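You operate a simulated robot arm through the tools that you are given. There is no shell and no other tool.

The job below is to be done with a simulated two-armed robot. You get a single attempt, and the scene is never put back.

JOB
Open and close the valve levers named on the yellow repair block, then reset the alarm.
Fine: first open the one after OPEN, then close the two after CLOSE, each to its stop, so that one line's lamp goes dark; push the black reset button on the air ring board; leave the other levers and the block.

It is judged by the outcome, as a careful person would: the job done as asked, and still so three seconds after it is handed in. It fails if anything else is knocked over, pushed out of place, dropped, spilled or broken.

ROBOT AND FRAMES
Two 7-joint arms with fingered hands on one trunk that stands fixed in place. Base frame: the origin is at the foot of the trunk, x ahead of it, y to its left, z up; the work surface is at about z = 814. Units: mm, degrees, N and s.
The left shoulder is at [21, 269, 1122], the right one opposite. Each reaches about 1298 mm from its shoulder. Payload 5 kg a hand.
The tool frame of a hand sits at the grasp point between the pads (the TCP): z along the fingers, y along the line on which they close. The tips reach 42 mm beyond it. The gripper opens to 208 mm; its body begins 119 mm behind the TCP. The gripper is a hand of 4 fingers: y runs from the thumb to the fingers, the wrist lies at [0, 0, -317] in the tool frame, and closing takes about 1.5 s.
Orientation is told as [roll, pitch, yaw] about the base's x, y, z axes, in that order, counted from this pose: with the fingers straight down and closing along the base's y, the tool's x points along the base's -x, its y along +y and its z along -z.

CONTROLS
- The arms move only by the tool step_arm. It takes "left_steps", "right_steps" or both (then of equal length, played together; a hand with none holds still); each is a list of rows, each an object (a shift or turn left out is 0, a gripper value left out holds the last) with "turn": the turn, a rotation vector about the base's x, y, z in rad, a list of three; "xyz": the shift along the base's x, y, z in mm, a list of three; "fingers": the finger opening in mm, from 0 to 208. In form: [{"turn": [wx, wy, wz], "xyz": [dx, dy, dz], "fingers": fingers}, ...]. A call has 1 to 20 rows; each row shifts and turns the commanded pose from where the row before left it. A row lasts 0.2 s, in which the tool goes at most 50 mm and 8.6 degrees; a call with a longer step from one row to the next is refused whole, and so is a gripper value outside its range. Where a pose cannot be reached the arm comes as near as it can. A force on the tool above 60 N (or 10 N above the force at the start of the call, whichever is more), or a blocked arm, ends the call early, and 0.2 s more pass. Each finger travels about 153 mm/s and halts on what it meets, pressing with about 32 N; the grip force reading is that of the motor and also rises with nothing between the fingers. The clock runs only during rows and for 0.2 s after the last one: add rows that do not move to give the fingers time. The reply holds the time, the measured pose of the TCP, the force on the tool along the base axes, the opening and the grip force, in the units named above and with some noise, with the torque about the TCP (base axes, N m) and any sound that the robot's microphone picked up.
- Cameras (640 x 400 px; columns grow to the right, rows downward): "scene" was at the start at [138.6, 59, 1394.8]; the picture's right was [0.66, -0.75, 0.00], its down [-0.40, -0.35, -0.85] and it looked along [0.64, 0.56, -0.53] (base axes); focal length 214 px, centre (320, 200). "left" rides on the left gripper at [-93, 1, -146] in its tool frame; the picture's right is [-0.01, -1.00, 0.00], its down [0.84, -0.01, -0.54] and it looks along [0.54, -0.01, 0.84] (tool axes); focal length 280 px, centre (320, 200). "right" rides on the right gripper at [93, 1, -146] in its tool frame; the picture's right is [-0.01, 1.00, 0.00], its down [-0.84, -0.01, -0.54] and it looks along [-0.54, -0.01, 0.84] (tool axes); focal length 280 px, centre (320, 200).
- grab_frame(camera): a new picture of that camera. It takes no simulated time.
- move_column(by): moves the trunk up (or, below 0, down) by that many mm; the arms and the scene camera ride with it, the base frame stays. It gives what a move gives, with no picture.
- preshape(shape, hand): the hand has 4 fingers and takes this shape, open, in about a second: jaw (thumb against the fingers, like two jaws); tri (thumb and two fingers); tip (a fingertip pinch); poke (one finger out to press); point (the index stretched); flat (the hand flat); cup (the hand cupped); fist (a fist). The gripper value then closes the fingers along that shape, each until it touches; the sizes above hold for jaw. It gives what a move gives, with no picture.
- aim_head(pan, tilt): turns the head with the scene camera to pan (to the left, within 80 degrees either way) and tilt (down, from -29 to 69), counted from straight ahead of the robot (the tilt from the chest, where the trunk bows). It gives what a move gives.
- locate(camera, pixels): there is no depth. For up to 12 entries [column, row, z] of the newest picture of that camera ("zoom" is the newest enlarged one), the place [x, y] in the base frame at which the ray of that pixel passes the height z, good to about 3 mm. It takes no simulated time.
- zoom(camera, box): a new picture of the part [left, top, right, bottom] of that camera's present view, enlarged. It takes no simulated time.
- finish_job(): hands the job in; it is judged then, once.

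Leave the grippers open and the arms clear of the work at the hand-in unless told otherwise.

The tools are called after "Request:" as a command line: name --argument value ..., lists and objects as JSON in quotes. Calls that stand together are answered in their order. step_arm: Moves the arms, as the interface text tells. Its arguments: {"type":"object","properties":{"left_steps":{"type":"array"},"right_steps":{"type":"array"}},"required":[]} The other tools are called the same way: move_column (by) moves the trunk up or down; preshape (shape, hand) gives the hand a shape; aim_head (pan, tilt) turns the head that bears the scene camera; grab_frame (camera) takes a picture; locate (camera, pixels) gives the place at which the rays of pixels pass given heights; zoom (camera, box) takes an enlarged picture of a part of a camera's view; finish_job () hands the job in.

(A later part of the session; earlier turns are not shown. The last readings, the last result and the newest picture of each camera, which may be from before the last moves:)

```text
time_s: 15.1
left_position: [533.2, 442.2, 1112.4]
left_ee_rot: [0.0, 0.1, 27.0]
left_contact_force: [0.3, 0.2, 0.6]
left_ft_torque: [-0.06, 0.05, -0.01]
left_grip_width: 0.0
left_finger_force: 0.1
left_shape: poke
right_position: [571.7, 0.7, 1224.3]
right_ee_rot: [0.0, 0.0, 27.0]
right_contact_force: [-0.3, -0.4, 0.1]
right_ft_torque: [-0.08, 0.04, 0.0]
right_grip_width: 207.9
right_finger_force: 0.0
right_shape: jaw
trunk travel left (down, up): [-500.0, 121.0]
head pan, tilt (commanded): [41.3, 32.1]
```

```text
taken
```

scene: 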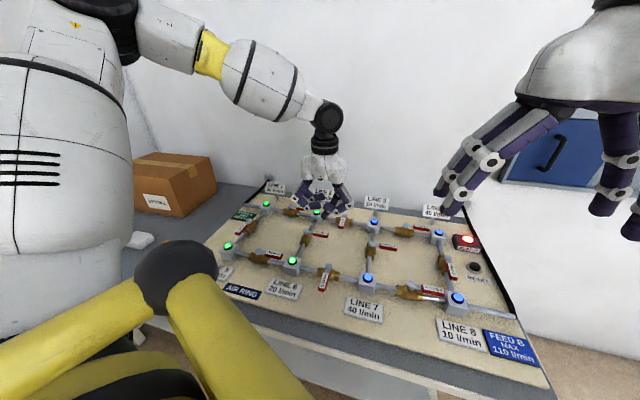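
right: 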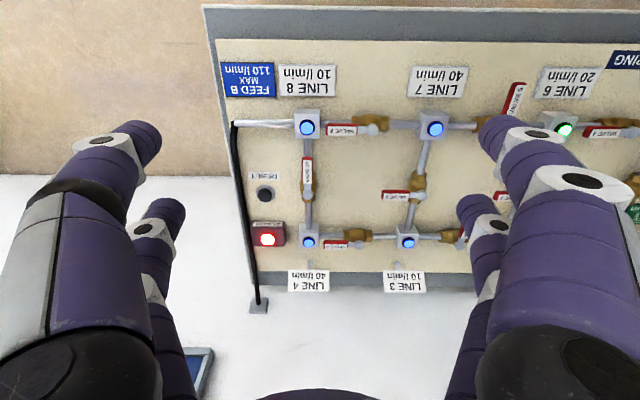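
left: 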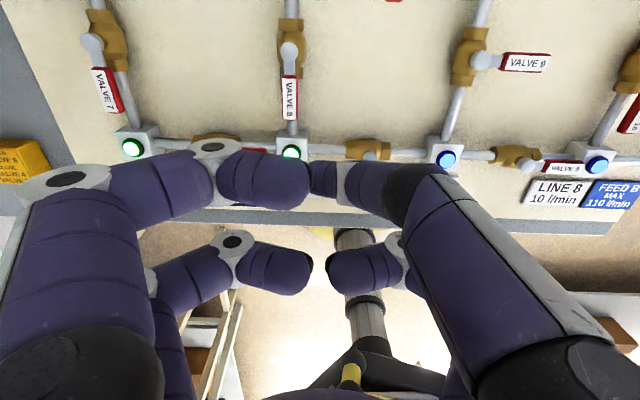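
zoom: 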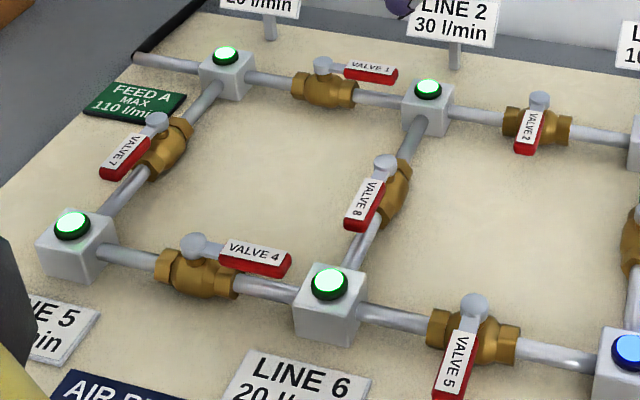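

Valve 8 is now open, in line with its pipe, and the green lamps still shine. Next I'll move the left hand back toward the robot so its camera sees valve 4 well.

Request:
step_arm --left_steps '[{"xyz": [-33, 20, 0]}, {"xyz": [-33, 20, 0]}, {"xyz": [-33, 20, 0]}, {"xyz": [-33, 20, 0]}, {"xyz": [-33, 20, 0]}, {"xyz": [0, 0, 0]}]'

Request:
grab_frame --camera "left"

Request:
zoom --camera "left" --box '[220, 20, 380, 120]'

Request:
zoom --camera "scene" --box '[210, 200, 306, 260]'

```text
time_s: 16.5
left_position: [367.1, 540.6, 1115.1]
left_ee_rot: [-0.1, 0.0, 26.9]
left_contact_force: [0.5, -0.1, 0.2]
left_ft_torque: [0.06, 0.08, -0.02]
left_grip_width: 0.0
left_finger_force: 0.1
left_shape: poke
right_position: [571.7, -1.3, 1224.8]
right_ee_rot: [0.0, 0.0, 26.9]
right_contact_force: [1.6, -1.0, -0.2]
right_ft_torque: [0.08, 0.12, 0.02]
right_grip_width: 207.9
right_finger_force: 0.0
right_shape: jaw
trunk travel left (down, up): [-500.0, 121.0]
head pan, tilt (commanded): [41.3, 32.1]
```

```text
taken
```

left: 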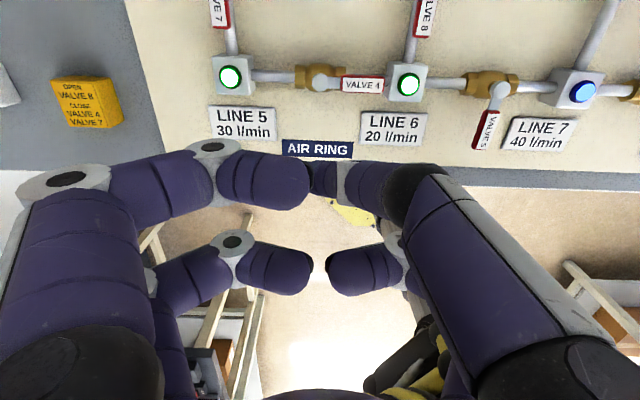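

```text
4.00 times, centred on (300, 70) of left
```

zoom: 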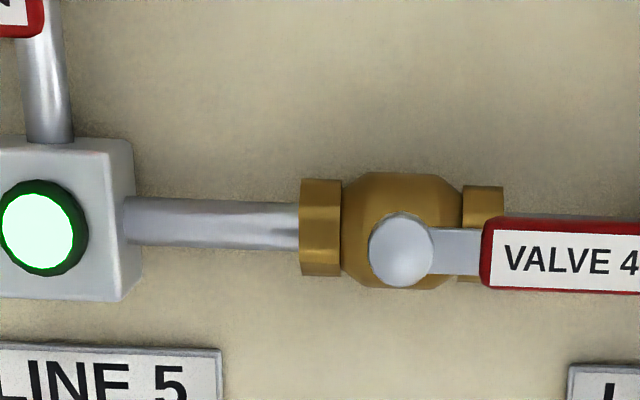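

```text
6.67 times, centred on (258, 230) of scene
```

zoom: 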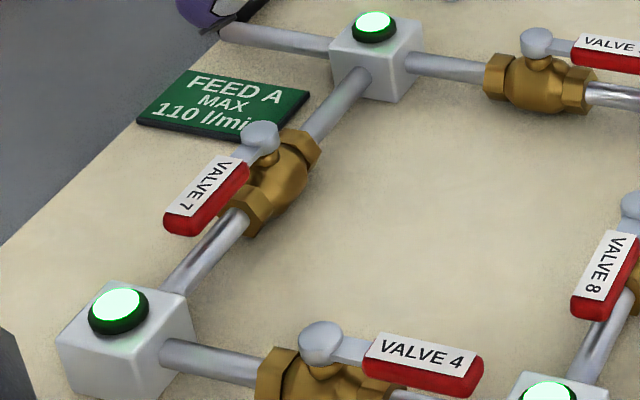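

Request:
locate --camera "left" --pixels '[[320.2, 82.5, 870], [383, 85, 866], [230, 76, 860], [409, 83, 860], [583, 91, 860], [231, 45, 866], [418, 28, 866]]'

Request:
locate --camera "scene" --pixels '[[258.75, 251.4, 870], [249.2, 220.3, 870], [283.3, 256.4, 866]]'

```text
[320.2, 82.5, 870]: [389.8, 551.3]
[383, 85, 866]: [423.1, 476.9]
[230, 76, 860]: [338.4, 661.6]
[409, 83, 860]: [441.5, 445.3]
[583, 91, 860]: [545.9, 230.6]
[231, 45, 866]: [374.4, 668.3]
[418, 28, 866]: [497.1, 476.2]
```

```text
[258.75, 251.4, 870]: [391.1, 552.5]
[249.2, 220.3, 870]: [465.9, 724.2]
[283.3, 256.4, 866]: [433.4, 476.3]
```

Valve 4's hub is at (390.5,552) and its lever runs toward L6, ending at about (427,477). I'll put the finger on the far (+v) side of it, at (452,515), and descend to just above lever height.

Request:
step_arm --left_steps '[{"xyz": [28.4, -8.5, 0]}, {"xyz": [28.4, -8.5, 0]}, {"xyz": [28.4, -8.5, 0]}, {"xyz": [0, 0, -35]}, {"xyz": [0, 0, -35]}, {"xyz": [0, 0, -35]}, {"xyz": [0, 0, -35]}, {"xyz": [0, 0, -30]}, {"xyz": [0, 0, 0]}]'

Request:
zoom --camera "scene" --box '[226, 205, 322, 265]'

Request:
grab_frame --camera "left"

```text
time_s: 18.5
left_position: [451.9, 516.2, 945.0]
left_ee_rot: [0.0, 0.1, 27.1]
left_contact_force: [0.2, -0.2, -0.4]
left_ft_torque: [0.07, 0.01, 0.02]
left_grip_width: 0.1
left_finger_force: 0.0
left_shape: poke
right_position: [569.9, -0.4, 1225.2]
right_ee_rot: [0.0, 0.0, 27.0]
right_contact_force: [-0.2, -0.4, -0.6]
right_ft_torque: [0.06, 0.02, 0.01]
right_grip_width: 207.9
right_finger_force: 0.1
right_shape: jaw
trunk travel left (down, up): [-500.0, 121.0]
head pan, tilt (commanded): [41.3, 32.1]
```

```text
6.67 times, centred on (274, 235) of scene
```

zoom: 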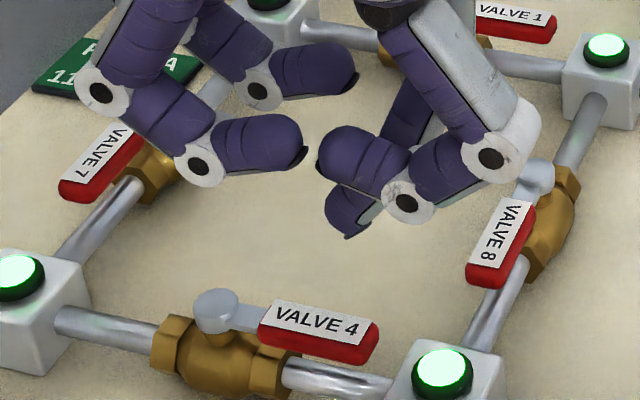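

```text
taken
```

left: 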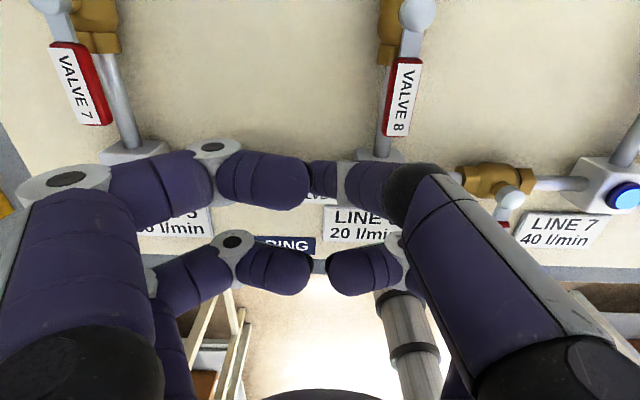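

The finger is behind lever 4 and clear of lever 8. I'll descend the last 51 mm.

Request:
step_arm --left_steps '[{"xyz": [0, 0, -17]}, {"xyz": [0, 0, -17]}, {"xyz": [0, 0, -17]}, {"xyz": [0, 0, 0]}]'

Request:
zoom --camera "scene" --box '[226, 215, 322, 275]'

```text
time_s: 19.5
left_position: [452.5, 514.2, 893.2]
left_ee_rot: [0.0, 0.1, 27.0]
left_contact_force: [-0.7, 0.3, 0.4]
left_ft_torque: [0.01, 0.0, -0.05]
left_grip_width: 0.0
left_finger_force: 0.1
left_shape: poke
right_position: [571.1, -0.4, 1225.4]
right_ee_rot: [-0.1, 0.0, 27.0]
right_contact_force: [-0.2, -0.4, 0.1]
right_ft_torque: [0.0, -0.02, -0.01]
right_grip_width: 207.8
right_finger_force: 0.0
right_shape: jaw
trunk travel left (down, up): [-500.0, 121.0]
head pan, tilt (commanded): [41.3, 32.1]
```

```text
6.67 times, centred on (274, 245) of scene
```

zoom: 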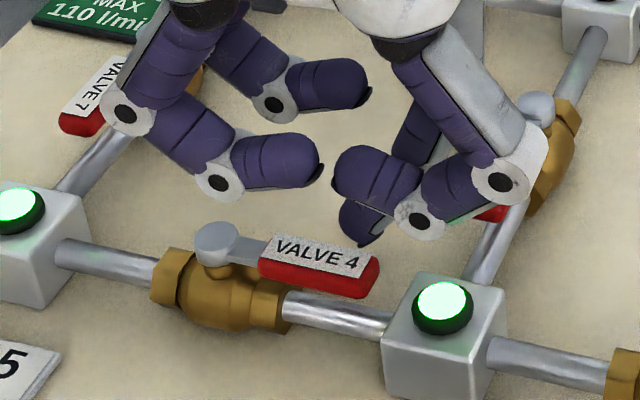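

I'll push lever 4 toward the front (-v) along the arc about hub 4.

Request:
step_arm --left_steps '[{"xyz": [-9.3, -4, 0]}, {"xyz": [-9.3, -4, 0]}, {"xyz": [-6.9, -5.6, 0]}, {"xyz": [-9.4, -5.6, 0]}, {"xyz": [-10.3, -3.8, 0]}]'

Request:
zoom --camera "scene" --box '[216, 220, 312, 280]'

```text
time_s: 20.7
left_position: [406.2, 492.5, 891.6]
left_ee_rot: [0.0, 0.1, 27.1]
left_contact_force: [0.7, 1.1, -1.0]
left_ft_torque: [0.02, -0.03, 0.01]
left_grip_width: 0.0
left_finger_force: 0.0
left_shape: poke
right_position: [571.5, 0.0, 1225.0]
right_ee_rot: [-0.1, 0.0, 27.0]
right_contact_force: [-0.1, -1.1, 0.1]
right_ft_torque: [-0.02, -0.02, -0.02]
right_grip_width: 207.6
right_finger_force: 0.1
right_shape: jaw
trunk travel left (down, up): [-500.0, 121.0]
head pan, tilt (commanded): [41.3, 32.1]
```

```text
6.67 times, centred on (264, 250) of scene
```

zoom: 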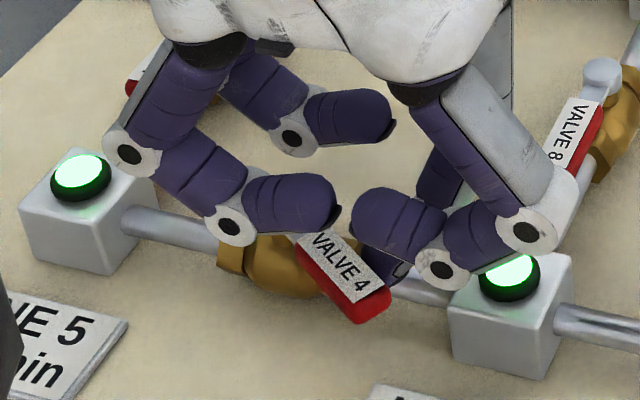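

Lever 4 is turning with no resistance. I'll raise the finger 2 mm over the pipe and continue the arc.

Request:
step_arm --left_steps '[{"xyz": [-10.8, -2, 2]}, {"xyz": [-11, -0.2, 0]}, {"xyz": [-10.8, 1.8, 0]}, {"xyz": [-10.4, 3.7, 0]}, {"xyz": [-9.6, 5.4, 0]}]'

Request:
zoom --camera "scene" --box '[210, 225, 306, 285]'

```text
time_s: 21.9
left_position: [355.2, 501.2, 895.1]
left_ee_rot: [0.0, 0.1, 27.0]
left_contact_force: [0.5, 0.5, 0.3]
left_ft_torque: [-0.06, -0.01, -0.01]
left_grip_width: 0.0
left_finger_force: 0.2
left_shape: poke
right_position: [571.7, -1.0, 1226.2]
right_ee_rot: [0.0, 0.0, 27.0]
right_contact_force: [0.5, 0.4, 0.1]
right_ft_torque: [-0.01, 0.01, 0.01]
right_grip_width: 207.7
right_finger_force: 0.0
right_shape: jaw
trunk travel left (down, up): [-500.0, 121.0]
head pan, tilt (commanded): [41.3, 32.1]
```

```text
6.67 times, centred on (258, 255) of scene
```

zoom: 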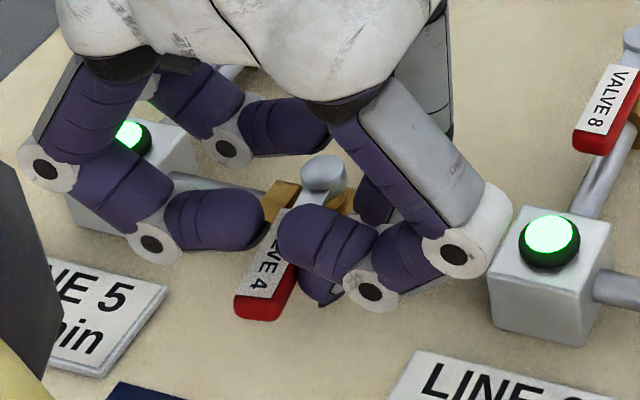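

Lever 4 is nearly crosswise. I'll push gently to the stop.

Request:
step_arm --left_steps '[{"xyz": [-4.3, 3.5, 0]}, {"xyz": [-4.2, 3.5, 0]}, {"xyz": [-1.9, 2.0, -1]}, {"xyz": [-1.9, 2.0, 0]}, {"xyz": [-0.8, 1.6, 0]}, {"xyz": [0, 0, 0]}]'

Request:
zoom --camera "scene" --box '[210, 225, 306, 285]'

```text
time_s: 23.3
left_position: [348.6, 515.7, 898.2]
left_ee_rot: [0.0, 0.3, 26.9]
left_contact_force: [10.8, -26.1, 6.9]
left_ft_torque: [-0.78, -0.35, 0.01]
left_grip_width: 0.0
left_finger_force: 0.2
left_shape: poke
left hand out of reach, approached as far as the arm can: row 1, 3
right_position: [572.2, -1.4, 1224.9]
right_ee_rot: [0.1, 0.0, 26.8]
right_contact_force: [1.5, 0.1, 0.7]
right_ft_torque: [0.0, 0.0, -0.02]
right_grip_width: 208.0
right_finger_force: 0.1
right_shape: jaw
trunk travel left (down, up): [-500.0, 121.0]
head pan, tilt (commanded): [41.3, 32.1]
```

```text
6.67 times, centred on (258, 255) of scene
```

zoom: 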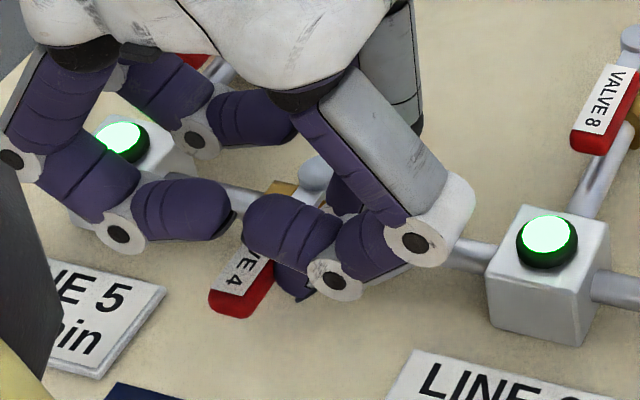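

The push met resistance at about 28 N, with the finger at the same offset as at lever 8's stop. I'll back off to +u, rise and inspect.

Request:
step_arm --left_steps '[{"xyz": [4.3, -9, 0]}, {"xyz": [4.3, -9, 0]}, {"xyz": [4.3, -9, 0]}, {"xyz": [3, 0, 35]}, {"xyz": [3, 0, 40]}, {"xyz": [3, 0, 45]}, {"xyz": [3, 0, 45]}, {"xyz": [3, 0, 45]}, {"xyz": [0, 0, 0]}]'

Request:
zoom --camera "scene" --box '[210, 200, 338, 280]'

Request:
grab_frame --camera "left"

```text
time_s: 25.3
left_position: [375.7, 487.7, 1104.8]
left_ee_rot: [0.0, 0.0, 26.9]
left_contact_force: [-0.1, -0.2, -0.4]
left_ft_torque: [-0.01, -0.01, 0.01]
left_grip_width: 0.0
left_finger_force: 0.1
left_shape: poke
right_position: [571.3, -1.1, 1225.3]
right_ee_rot: [0.0, 0.0, 27.0]
right_contact_force: [-0.1, 0.9, -0.4]
right_ft_torque: [-0.03, 0.03, 0.01]
right_grip_width: 208.0
right_finger_force: 0.1
right_shape: jaw
trunk travel left (down, up): [-500.0, 121.0]
head pan, tilt (commanded): [41.3, 32.1]
```

```text
5.00 times, centred on (274, 240) of scene
```

zoom: 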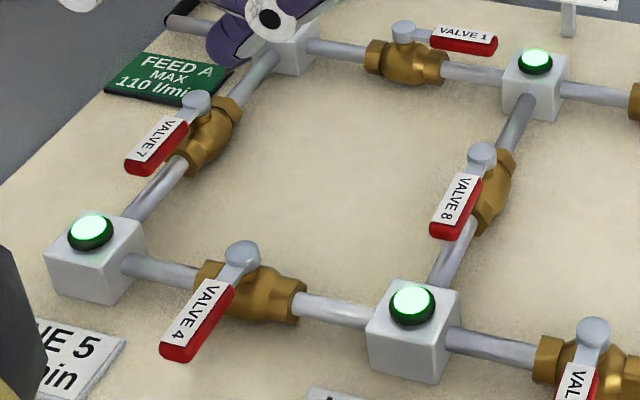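

```text
taken
```

left: 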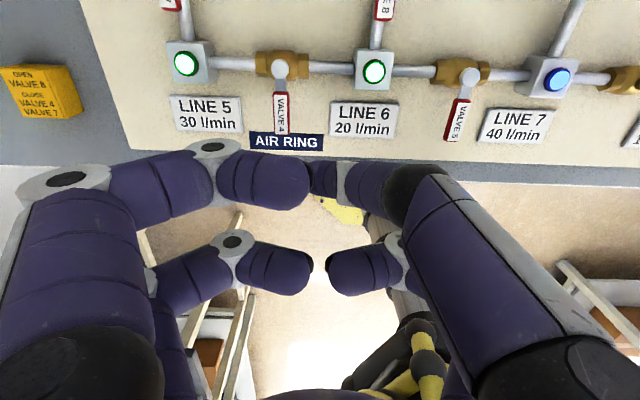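

Valve 4 is closed, crosswise like valve 5. Next is valve 7: its lever points to the front (-v) and must swing to +u, so I'll push from its left (-u) side. I'll move above (394,730) and turn the hand about -60° in yaw so the leaning finger doesn't overhang the lever.

Request:
step_arm --left_steps '[{"xyz": [2.2, 30.3, 0], "turn": [0, 0, -0.131]}, {"xyz": [2.2, 30.3, 0], "turn": [0, 0, -0.131]}, {"xyz": [2.2, 30.3, 0], "turn": [0, 0, -0.131]}, {"xyz": [2.2, 30.3, 0], "turn": [0, 0, -0.131]}, {"xyz": [2.2, 30.3, 0], "turn": [0, 0, -0.131]}, {"xyz": [2.2, 30.3, 0], "turn": [0, 0, -0.131]}, {"xyz": [2.2, 30.3, 0], "turn": [0, 0, -0.131]}, {"xyz": [2.2, 30.3, 0], "turn": [0, 0, -0.131]}, {"xyz": [0, 0, 0]}]'

Request:
grab_frame --camera "left"

Request:
grab_frame --camera "scene"

```text
time_s: 27.3
left_position: [394.2, 729.7, 1105.6]
left_ee_rot: [0.0, -0.1, -33.3]
left_contact_force: [0.1, -0.2, 0.9]
left_ft_torque: [0.01, -0.02, -0.04]
left_grip_width: 0.0
left_finger_force: 0.1
left_shape: poke
right_position: [571.1, -1.4, 1225.5]
right_ee_rot: [0.0, 0.0, 26.9]
right_contact_force: [1.0, -0.2, 0.0]
right_ft_torque: [0.05, 0.02, 0.0]
right_grip_width: 207.9
right_finger_force: 0.0
right_shape: jaw
trunk travel left (down, up): [-500.0, 121.0]
head pan, tilt (commanded): [41.3, 32.1]
```

```text
taken
```

left: 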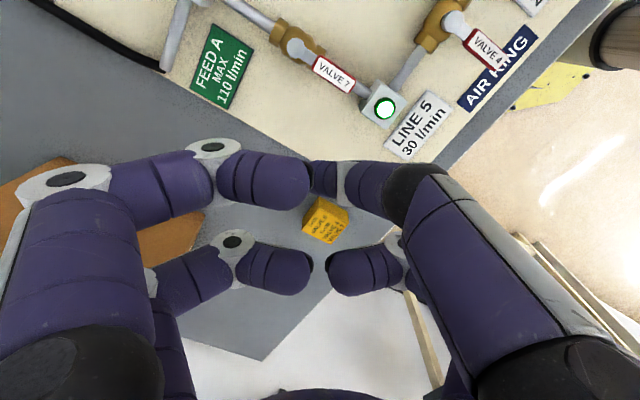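

```text
taken
```

scene: 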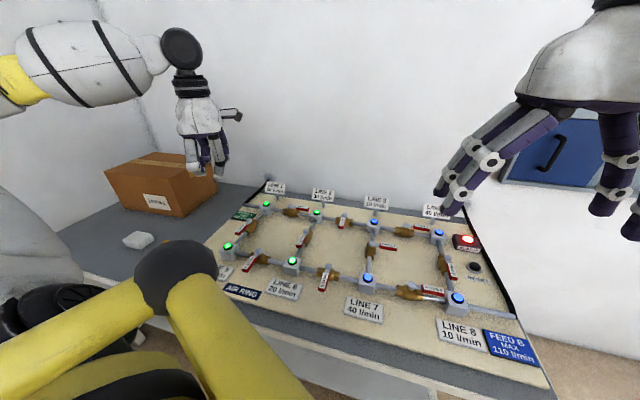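

I'll refine the position of valve 7's hub and lever end from this view.

Request:
zoom --camera "left" --box '[250, 10, 410, 110]'

Request:
locate --camera "left" --pixels '[[297.5, 50, 870], [352, 88, 866], [384, 108, 860]]'

```text
4.00 times, centred on (330, 60) of left
```

zoom: 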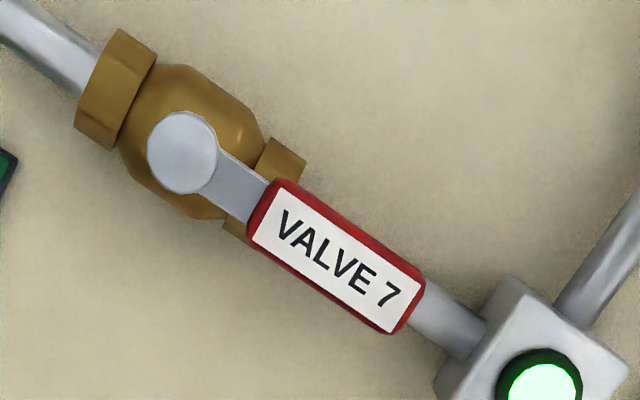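

```text
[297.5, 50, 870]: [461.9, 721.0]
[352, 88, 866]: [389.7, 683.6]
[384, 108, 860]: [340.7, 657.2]
```

Hub 7 is at about (464,721) and the finger target lies left of the lever. I'll descend to just above lever height and check.

Request:
step_arm --left_steps '[{"xyz": [0, 0, -35]}, {"xyz": [0, 0, -35]}, {"xyz": [0, 0, -35]}, {"xyz": [0, 0, -35]}, {"xyz": [0, 0, -25]}, {"xyz": [0, 0, 0]}]'

Request:
zoom --camera "scene" --box '[190, 185, 286, 245]'

Request:
grab_frame --camera "left"

```text
time_s: 28.7
left_position: [391.1, 731.3, 941.2]
left_ee_rot: [0.0, 0.0, -33.1]
left_contact_force: [-0.4, 0.0, 0.3]
left_ft_torque: [0.0, 0.0, 0.02]
left_grip_width: 0.1
left_finger_force: 0.1
left_shape: poke
right_position: [570.4, 0.3, 1225.2]
right_ee_rot: [-0.1, 0.0, 27.1]
right_contact_force: [0.3, -0.3, -0.7]
right_ft_torque: [0.04, 0.02, 0.0]
right_grip_width: 207.8
right_finger_force: 0.1
right_shape: jaw
trunk travel left (down, up): [-500.0, 121.0]
head pan, tilt (commanded): [41.3, 32.1]
```

```text
6.67 times, centred on (238, 215) of scene
```

zoom: 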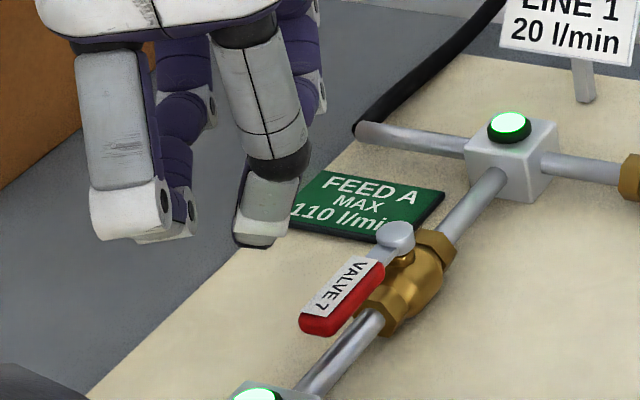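

```text
taken
```

left: 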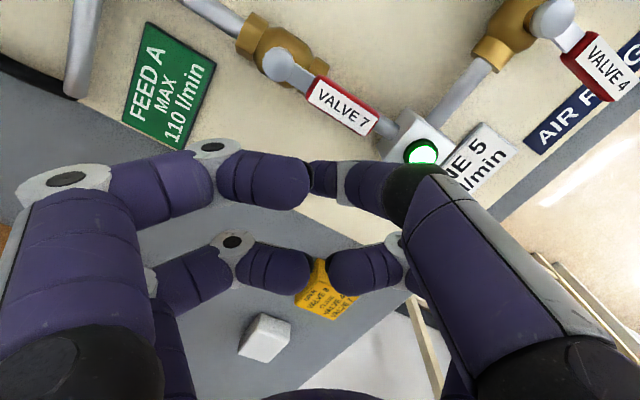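

The tip is left of lever 7 and clear of the FEED A plate. I'll descend the last 46 mm.

Request:
step_arm --left_steps '[{"xyz": [0, 0, -16]}, {"xyz": [0, 0, -15]}, {"xyz": [0, 0, -15]}, {"xyz": [0, 0, 0]}]'

Request:
zoom --camera "scene" --box '[190, 195, 286, 255]'

```text
time_s: 29.7
left_position: [390.7, 731.3, 894.1]
left_ee_rot: [0.0, -0.1, -33.1]
left_contact_force: [0.7, -0.7, 0.1]
left_ft_torque: [0.02, 0.02, 0.0]
left_grip_width: 0.1
left_finger_force: 0.1
left_shape: poke
right_position: [571.0, -1.2, 1225.5]
right_ee_rot: [-0.1, 0.1, 27.0]
right_contact_force: [0.6, 0.1, 0.4]
right_ft_torque: [0.01, -0.04, 0.01]
right_grip_width: 207.6
right_finger_force: 0.0
right_shape: jaw
trunk travel left (down, up): [-500.0, 121.0]
head pan, tilt (commanded): [41.3, 32.1]
```

```text
6.67 times, centred on (238, 225) of scene
```

zoom: 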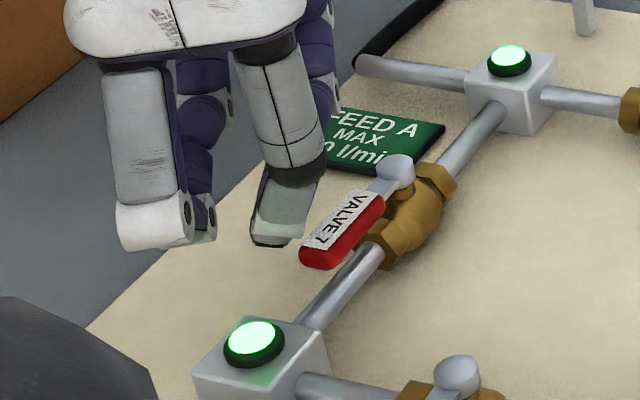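

I'll push lever 7 toward +u along the arc about hub 7.

Request:
step_arm --left_steps '[{"xyz": [5.4, -9.2, 1]}, {"xyz": [5.4, -9.2, 0]}, {"xyz": [1.8, -8.7, 0]}, {"xyz": [3.8, -10.3, 0]}, {"xyz": [5.6, -9.4, 0]}]'

Request:
zoom --camera "scene" --box '[190, 195, 286, 255]'

```text
time_s: 30.9
left_position: [414.6, 685.6, 895.2]
left_ee_rot: [0.1, 0.0, -33.2]
left_contact_force: [0.2, 0.3, -0.4]
left_ft_torque: [0.03, -0.01, -0.02]
left_grip_width: 0.0
left_finger_force: 0.0
left_shape: poke
right_position: [570.7, -0.0, 1226.5]
right_ee_rot: [0.0, 0.0, 27.0]
right_contact_force: [-0.2, -0.6, -0.3]
right_ft_torque: [0.0, 0.02, -0.01]
right_grip_width: 207.8
right_finger_force: 0.0
right_shape: jaw
trunk travel left (down, up): [-500.0, 121.0]
head pan, tilt (commanded): [41.3, 32.1]
```

```text
6.67 times, centred on (238, 225) of scene
```

zoom: 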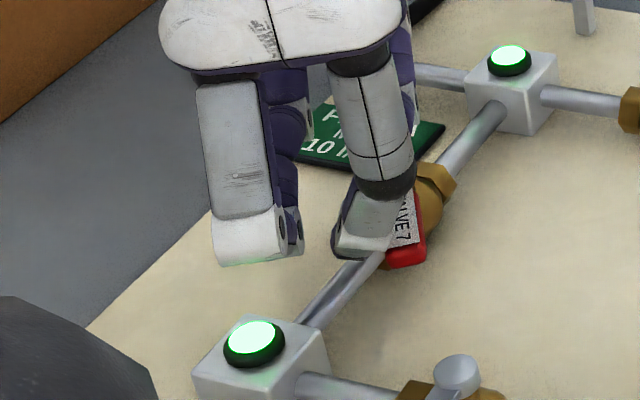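

Lever 7 is turning freely. I'll continue the arc.

Request:
step_arm --left_steps '[{"xyz": [5.8, -8.7, 0]}, {"xyz": [8.4, -6.9, 0]}, {"xyz": [9.4, -5.4, 0]}, {"xyz": [10.1, -3.6, 0]}, {"xyz": [10.7, -1.8, 0]}]'

Request:
zoom --camera "scene" --box '[210, 195, 306, 255]'

```text
time_s: 32.1
left_position: [459.8, 657.5, 894.6]
left_ee_rot: [0.0, 0.0, -33.1]
left_contact_force: [-1.0, 0.1, -0.5]
left_ft_torque: [-0.01, 0.03, -0.02]
left_grip_width: 0.0
left_finger_force: 0.0
left_shape: poke
right_position: [571.3, -0.7, 1225.5]
right_ee_rot: [0.0, 0.0, 26.9]
right_contact_force: [0.1, 0.1, -0.2]
right_ft_torque: [-0.03, 0.05, -0.04]
right_grip_width: 208.0
right_finger_force: 0.0
right_shape: jaw
trunk travel left (down, up): [-500.0, 121.0]
head pan, tilt (commanded): [41.3, 32.1]
```

```text
6.67 times, centred on (258, 225) of scene
```

zoom: 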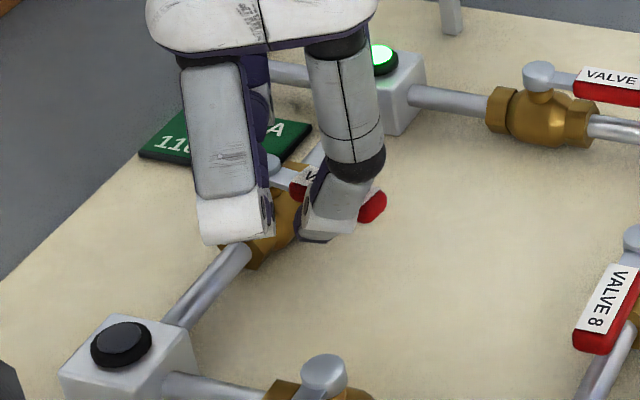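

The L5 lamp has gone dark. I'll keep going gently to lever 7's stop.

Request:
step_arm --left_steps '[{"xyz": [5, 0.9, 0]}, {"xyz": [5, 0.9, 0]}, {"xyz": [2.4, 0.5, 0]}, {"xyz": [2.4, 0.7, 0]}, {"xyz": [0, 0, 0]}]'

Request:
zoom --camera "scene" --box '[210, 195, 306, 255]'

```text
time_s: 33.3
left_position: [473.3, 662.6, 894.8]
left_ee_rot: [-0.1, 0.1, -33.2]
left_contact_force: [-18.4, -6.8, -0.6]
left_ft_torque: [-0.19, 0.57, 0.03]
left_grip_width: 0.0
left_finger_force: 0.1
left_shape: poke
right_position: [570.6, -0.2, 1226.9]
right_ee_rot: [-0.1, 0.0, 27.1]
right_contact_force: [-0.7, 0.0, 0.2]
right_ft_torque: [0.0, 0.03, 0.0]
right_grip_width: 208.1
right_finger_force: 0.1
right_shape: jaw
trunk travel left (down, up): [-500.0, 121.0]
head pan, tilt (commanded): [41.3, 32.1]
```

```text
6.67 times, centred on (258, 225) of scene
```

zoom: 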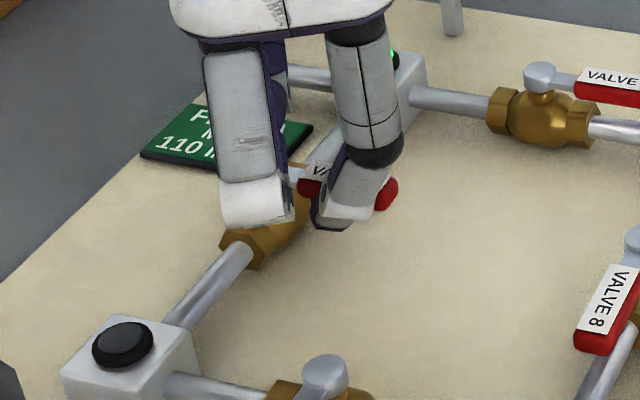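

There's about a 20 N reaction along -v, so it's at the stop. I'll push about 2.5 mm more to confirm.

Request:
step_arm --left_steps '[{"xyz": [1.5, 0.6, 0]}, {"xyz": [1.2, 0.5, 0]}, {"xyz": [0, 0, 0]}]'

```text
time_s: 34.1
left_position: [474.3, 662.1, 897.5]
left_ee_rot: [0.0, -0.1, -33.1]
left_contact_force: [-30.0, -4.1, 3.1]
left_ft_torque: [-0.05, 0.93, 0.04]
left_grip_width: 0.0
left_finger_force: 0.1
left_shape: poke
right_position: [569.5, -0.2, 1225.2]
right_ee_rot: [0.0, -0.1, 27.0]
right_contact_force: [-0.6, -0.1, -0.6]
right_ft_torque: [0.02, 0.0, 0.0]
right_grip_width: 207.9
right_finger_force: 0.1
right_shape: jaw
trunk travel left (down, up): [-500.0, 121.0]
head pan, tilt (commanded): [41.3, 32.1]
```

The lever is firmly at its stop. I'll back off toward -v, then rise and inspect.

Request:
step_arm --left_steps '[{"xyz": [-9, -4.3, 0]}, {"xyz": [-9, -4.3, 0]}, {"xyz": [-9, -4.3, 0]}, {"xyz": [0, 0, 35]}, {"xyz": [0, 0, 45]}, {"xyz": [0, 0, 45]}, {"xyz": [0, 0, 45]}, {"xyz": [0, 0, 45]}, {"xyz": [0, 0, 0]}]'

Request:
zoom --camera "scene" --box '[210, 190, 370, 290]'

Request:
grab_frame --camera "left"

Request:
grab_frame --camera "scene"

```text
time_s: 36.1
left_position: [448.4, 651.2, 1110.4]
left_ee_rot: [-0.2, -0.1, -33.1]
left_contact_force: [-0.5, 0.6, -0.2]
left_ft_torque: [-0.11, 0.01, -0.01]
left_grip_width: 0.0
left_finger_force: 0.1
left_shape: poke
right_position: [572.6, 0.7, 1224.0]
right_ee_rot: [0.0, 0.0, 27.0]
right_contact_force: [-0.2, 1.0, 0.0]
right_ft_torque: [-0.12, 0.03, -0.01]
right_grip_width: 207.8
right_finger_force: 0.1
right_shape: jaw
trunk travel left (down, up): [-500.0, 121.0]
head pan, tilt (commanded): [41.3, 32.1]
```

```text
4.00 times, centred on (290, 240) of scene
```

zoom: 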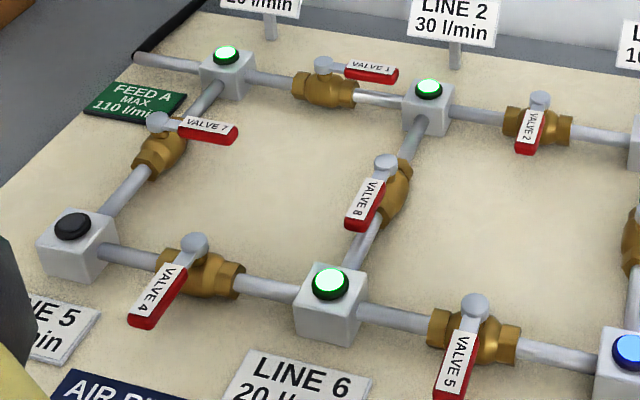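

```text
taken
```

left: 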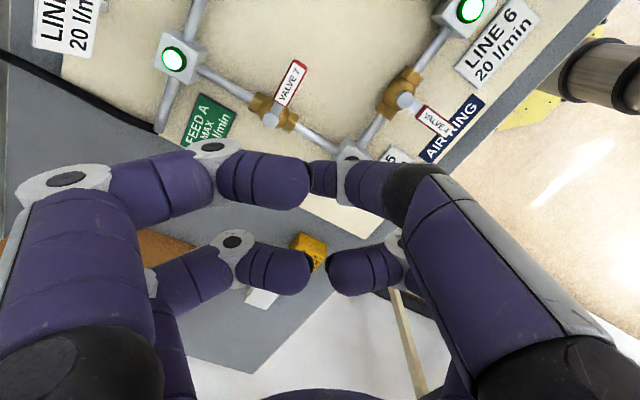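

```text
taken
```

scene: 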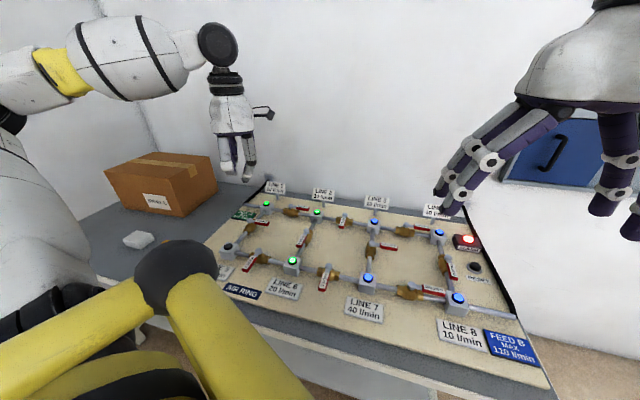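

Line 5's lamp is dark and the others are still lit. I'll check the exact angles of levers 4, 7 and 8 against the untouched closed lever 5 and open lever 10, and see whether anything is off its stop.

Request:
zoom --camera "scene" --box '[230, 235, 358, 315]'

Request:
zoom --camera "scene" --box '[225, 195, 417, 315]'

```text
5.00 times, centred on (294, 275) of scene
```

zoom: 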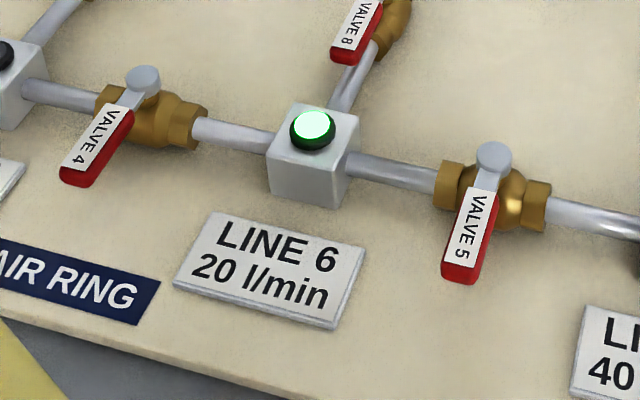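

```text
3.33 times, centred on (321, 255) of scene
```

zoom: 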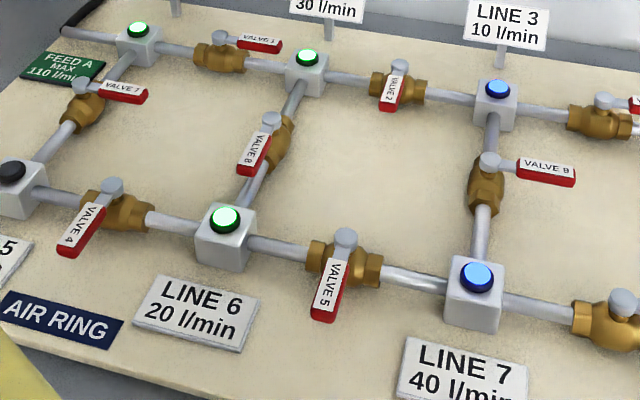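

Request:
locate --camera "scene" --pixels '[[258.6, 251, 868], [245.2, 268.8, 868], [328.8, 266.4, 868], [322, 288, 868], [249.2, 220.3, 868]]'

Request:
zoom --camera "left" --box '[220, 40, 380, 140]'

Request:
zoom --camera "left" --box '[340, 40, 500, 140]'

```text
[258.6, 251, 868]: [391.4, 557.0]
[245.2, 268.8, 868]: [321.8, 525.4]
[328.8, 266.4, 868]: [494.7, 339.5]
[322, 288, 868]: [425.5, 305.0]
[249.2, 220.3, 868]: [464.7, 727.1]
```

```text
4.00 times, centred on (300, 90) of left
```

zoom: 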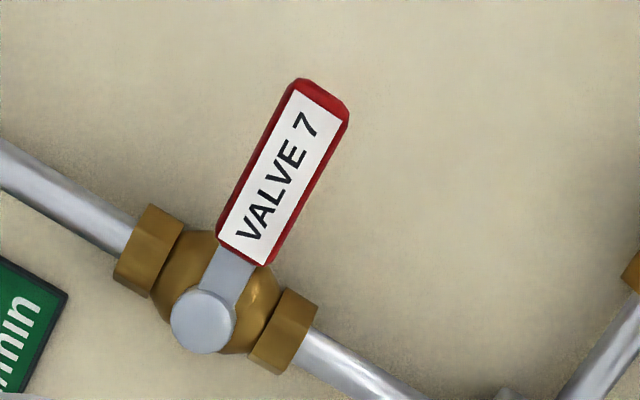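

```text
4.00 times, centred on (420, 90) of left
```

zoom: 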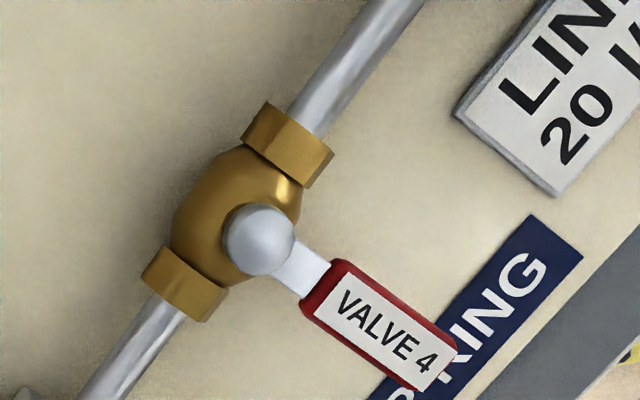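

Levers 4, 7 and 8 match the reference levers, with lever 4 within about 2° of closed lever 5. Next is the reset button: I'll shape the right hand to "poke" and turn the head toward the right half of the board.

Request:
preshape --hand "right" --shape "poke"

Request:
aim_head --pan 10 --tilt 32

Request:
grab_frame --camera "scene"

Request:
grab_frame --camera "right"

```text
time_s: 37.0
left_position: [448.1, 650.8, 1111.6]
left_ee_rot: [-0.1, 0.0, -33.1]
left_contact_force: [-0.2, -0.9, 0.5]
left_ft_torque: [0.04, -0.02, -0.02]
left_grip_width: 0.0
left_finger_force: 0.2
left_shape: poke
right_position: [571.4, -0.0, 1225.9]
right_ee_rot: [0.1, 0.0, 26.9]
right_contact_force: [-0.7, 0.2, 0.3]
right_ft_torque: [0.0, -0.03, 0.0]
right_grip_width: 0.2
right_finger_force: 0.1
right_shape: poke
trunk travel left (down, up): [-500.0, 121.0]
head pan, tilt (commanded): [41.3, 32.1]
```

```text
time_s: 38.0
left_position: [447.1, 650.2, 1112.1]
left_ee_rot: [0.0, 0.1, -33.0]
left_contact_force: [-0.7, 0.8, -0.8]
left_ft_torque: [0.01, 0.0, 0.01]
left_grip_width: 0.2
left_finger_force: 0.0
left_shape: poke
right_position: [571.0, -0.3, 1225.2]
right_ee_rot: [0.1, 0.0, 27.0]
right_contact_force: [0.1, 0.0, 0.1]
right_ft_torque: [-0.02, 0.0, -0.02]
right_grip_width: 0.3
right_finger_force: 0.0
right_shape: poke
trunk travel left (down, up): [-500.0, 121.0]
head pan, tilt (commanded): [10.0, 32.0]
```

```text
taken
```

scene: 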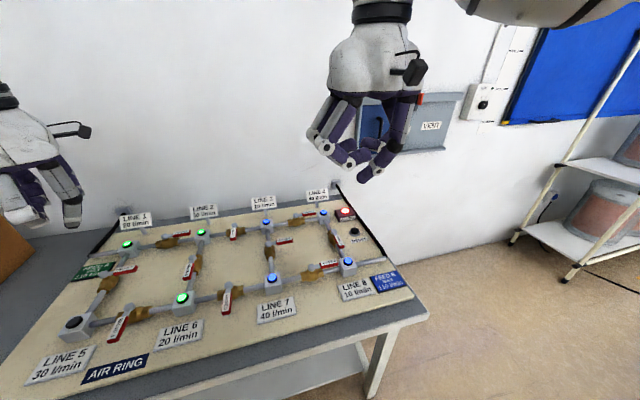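

```text
taken
```

right: 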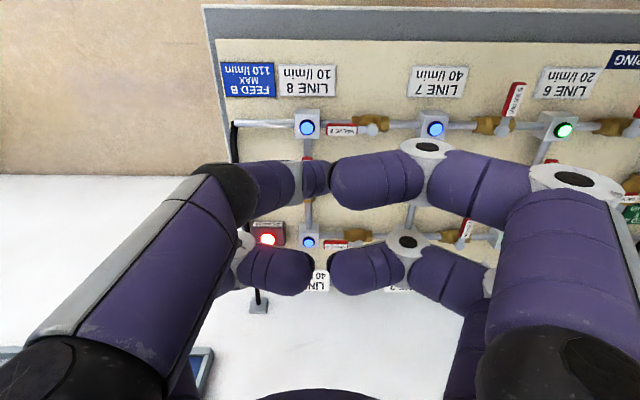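

Request:
zoom --camera "scene" --box '[320, 150, 416, 210]'

Request:
zoom --camera "scene" --box '[305, 195, 401, 255]'

```text
6.67 times, centred on (368, 180) of scene
```

zoom: 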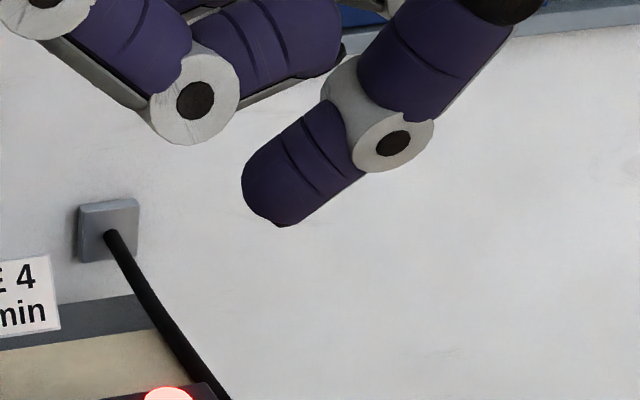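

```text
6.67 times, centred on (353, 225) of scene
```

zoom: 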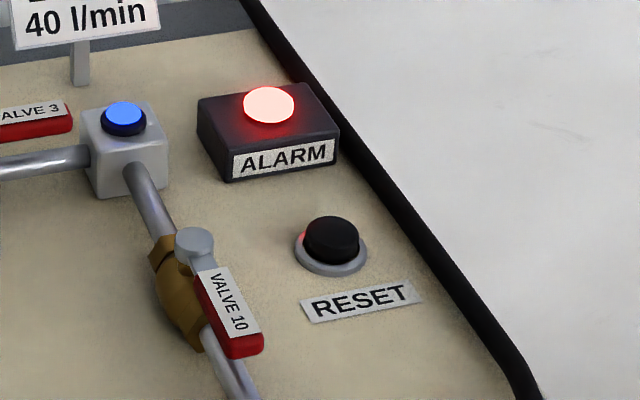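

Request:
locate --camera "scene" --pixels '[[361, 182.5, 1195], [361, 182.5, 1190], [361, 182.5, 1184], [361, 182.5, 1180], [354.8, 229.3, 830], [354.8, 229.3, 840], [354.8, 229.3, 850], [352.6, 233, 822], [363, 216.5, 860], [337, 218, 862]]'

Request:
locate --camera "right" --pixels '[[309, 242, 860], [267, 239, 860], [322, 178, 1184], [322, 178, 1190]]'

```text
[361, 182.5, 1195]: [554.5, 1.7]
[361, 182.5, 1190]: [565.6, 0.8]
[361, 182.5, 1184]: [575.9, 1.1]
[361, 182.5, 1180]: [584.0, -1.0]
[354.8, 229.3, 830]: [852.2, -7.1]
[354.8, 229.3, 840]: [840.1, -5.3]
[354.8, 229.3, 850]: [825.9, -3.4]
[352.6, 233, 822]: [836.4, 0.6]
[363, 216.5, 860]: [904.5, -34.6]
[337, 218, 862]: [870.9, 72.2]
```

```text
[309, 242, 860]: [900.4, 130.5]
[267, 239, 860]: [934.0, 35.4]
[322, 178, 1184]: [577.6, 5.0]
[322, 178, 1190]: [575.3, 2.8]
```

The right-hand poke tip is also on the tool axis, about 40 mm below the TCP. The button is near (834,-5). I'll move the right hand above it, staying high, so its own camera can see it.

Request:
step_arm --right_steps '[{"xyz": [37.5, -0.7, 0]}, {"xyz": [37.5, -0.7, 0]}, {"xyz": [37.5, -0.7, 0]}, {"xyz": [37.5, -0.7, 0]}, {"xyz": [37.5, -0.7, 0]}, {"xyz": [37.5, -0.7, 0]}, {"xyz": [37.5, -0.7, 0]}, {"xyz": [0, 0, -40]}, {"xyz": [0, 0, -40]}, {"xyz": [0, 0, 0]}]'

Request:
grab_frame --camera "right"

Request:
grab_frame --camera "scene"

```text
time_s: 40.2
left_position: [447.5, 647.7, 1113.0]
left_ee_rot: [0.2, 0.0, -33.1]
left_contact_force: [-0.8, -0.7, 0.8]
left_ft_torque: [0.16, 0.03, 0.02]
left_grip_width: 0.0
left_finger_force: 0.0
left_shape: poke
right_position: [833.6, -6.7, 1146.5]
right_ee_rot: [0.1, -0.1, 26.9]
right_contact_force: [-1.1, -2.2, 0.1]
right_ft_torque: [0.23, -0.01, -0.01]
right_grip_width: 0.0
right_finger_force: 0.2
right_shape: poke
trunk travel left (down, up): [-500.0, 121.0]
head pan, tilt (commanded): [10.0, 32.0]
```

```text
taken
```

right: 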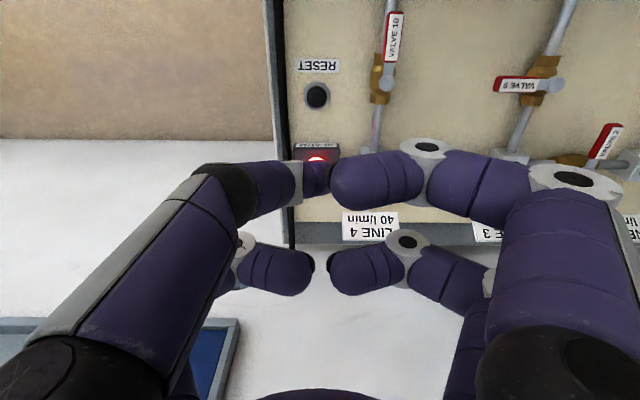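

```text
taken
```

scene: 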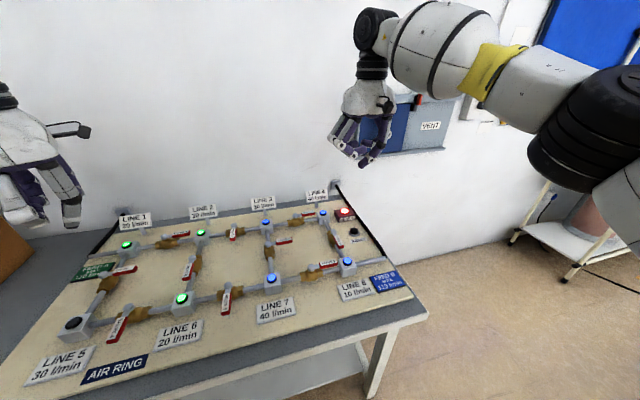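

The button is at (317,96) in the right picture. I'll zoom and triangulate it.

Request:
zoom --camera "right" --box '[277, 50, 357, 130]'

Request:
zoom --camera "scene" --box '[305, 200, 401, 260]'

Request:
locate --camera "right" --pixels '[[317, 95.5, 824], [317, 95.5, 835], [317, 95.5, 845], [317, 95.5, 855]]'

Request:
locate --camera "scene" --pixels '[[354.8, 229.3, 835], [354.8, 229.3, 840], [354.8, 229.3, 845], [354.8, 229.3, 850], [354.7, 232.8, 822], [354.7, 232.8, 826]]'

```text
5.00 times, centred on (317, 90) of right
```

zoom: 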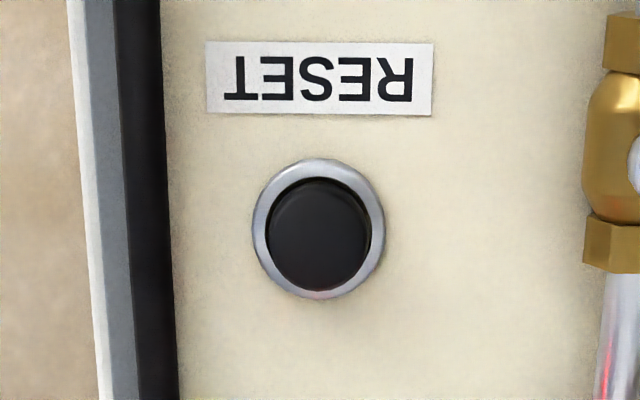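

```text
6.67 times, centred on (353, 230) of scene
```

zoom: 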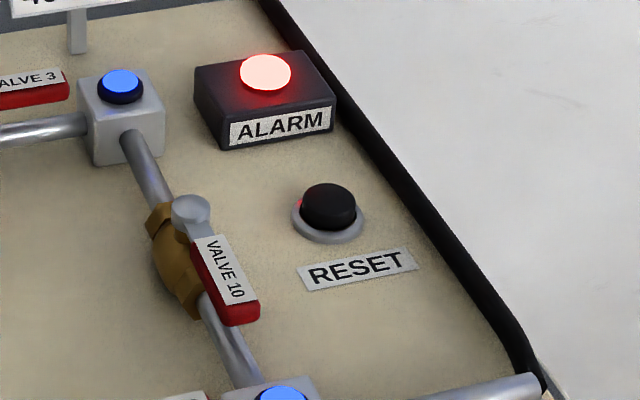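

```text
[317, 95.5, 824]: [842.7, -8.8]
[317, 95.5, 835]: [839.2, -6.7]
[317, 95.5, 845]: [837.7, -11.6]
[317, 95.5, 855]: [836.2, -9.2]
```

```text
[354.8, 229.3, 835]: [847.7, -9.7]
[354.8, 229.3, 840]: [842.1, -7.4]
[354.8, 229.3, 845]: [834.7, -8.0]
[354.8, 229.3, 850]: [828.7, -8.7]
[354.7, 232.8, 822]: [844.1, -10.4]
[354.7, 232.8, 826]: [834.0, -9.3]
```

The button top is at about (838,-8.5, 843). I'll align and descend to about 20 mm above it.

Request:
step_arm --right_steps '[{"xyz": [2.5, -2, -40]}, {"xyz": [0, 0, -40]}, {"xyz": [0, 0, -40]}, {"xyz": [0, 0, -40]}, {"xyz": [0, 0, -40]}, {"xyz": [0, 0, -35]}, {"xyz": [0, 0, 0]}]'

Request:
zoom --camera "scene" --box '[305, 190, 401, 250]'

Request:
grab_frame --camera "right"

```text
time_s: 41.8
left_position: [447.2, 650.6, 1112.1]
left_ee_rot: [0.1, 0.0, -33.1]
left_contact_force: [-0.4, 0.6, -0.1]
left_ft_torque: [0.0, -0.01, 0.02]
left_grip_width: 0.0
left_finger_force: 0.1
left_shape: poke
right_position: [838.3, -6.1, 911.7]
right_ee_rot: [0.0, -0.1, 27.0]
right_contact_force: [0.7, 0.7, 0.2]
right_ft_torque: [0.0, -0.01, 0.01]
right_grip_width: 0.0
right_finger_force: 0.2
right_shape: poke
trunk travel left (down, up): [-500.0, 121.0]
head pan, tilt (commanded): [10.0, 32.0]
```

```text
6.67 times, centred on (353, 220) of scene
```

zoom: 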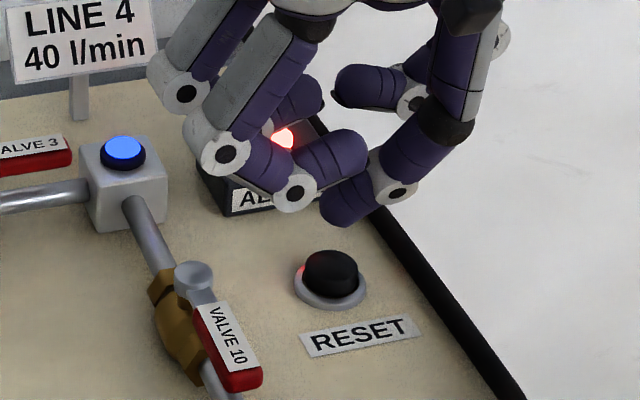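

```text
taken
```

right: 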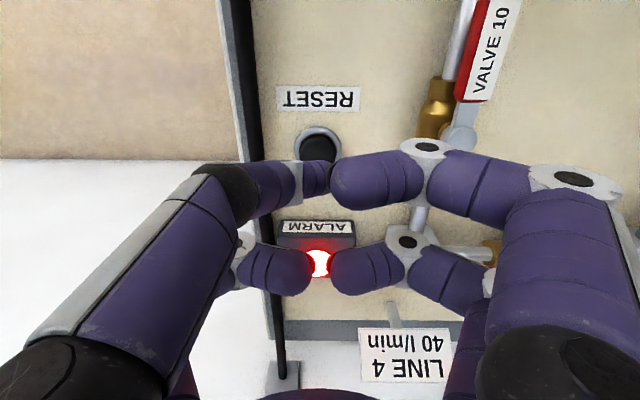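

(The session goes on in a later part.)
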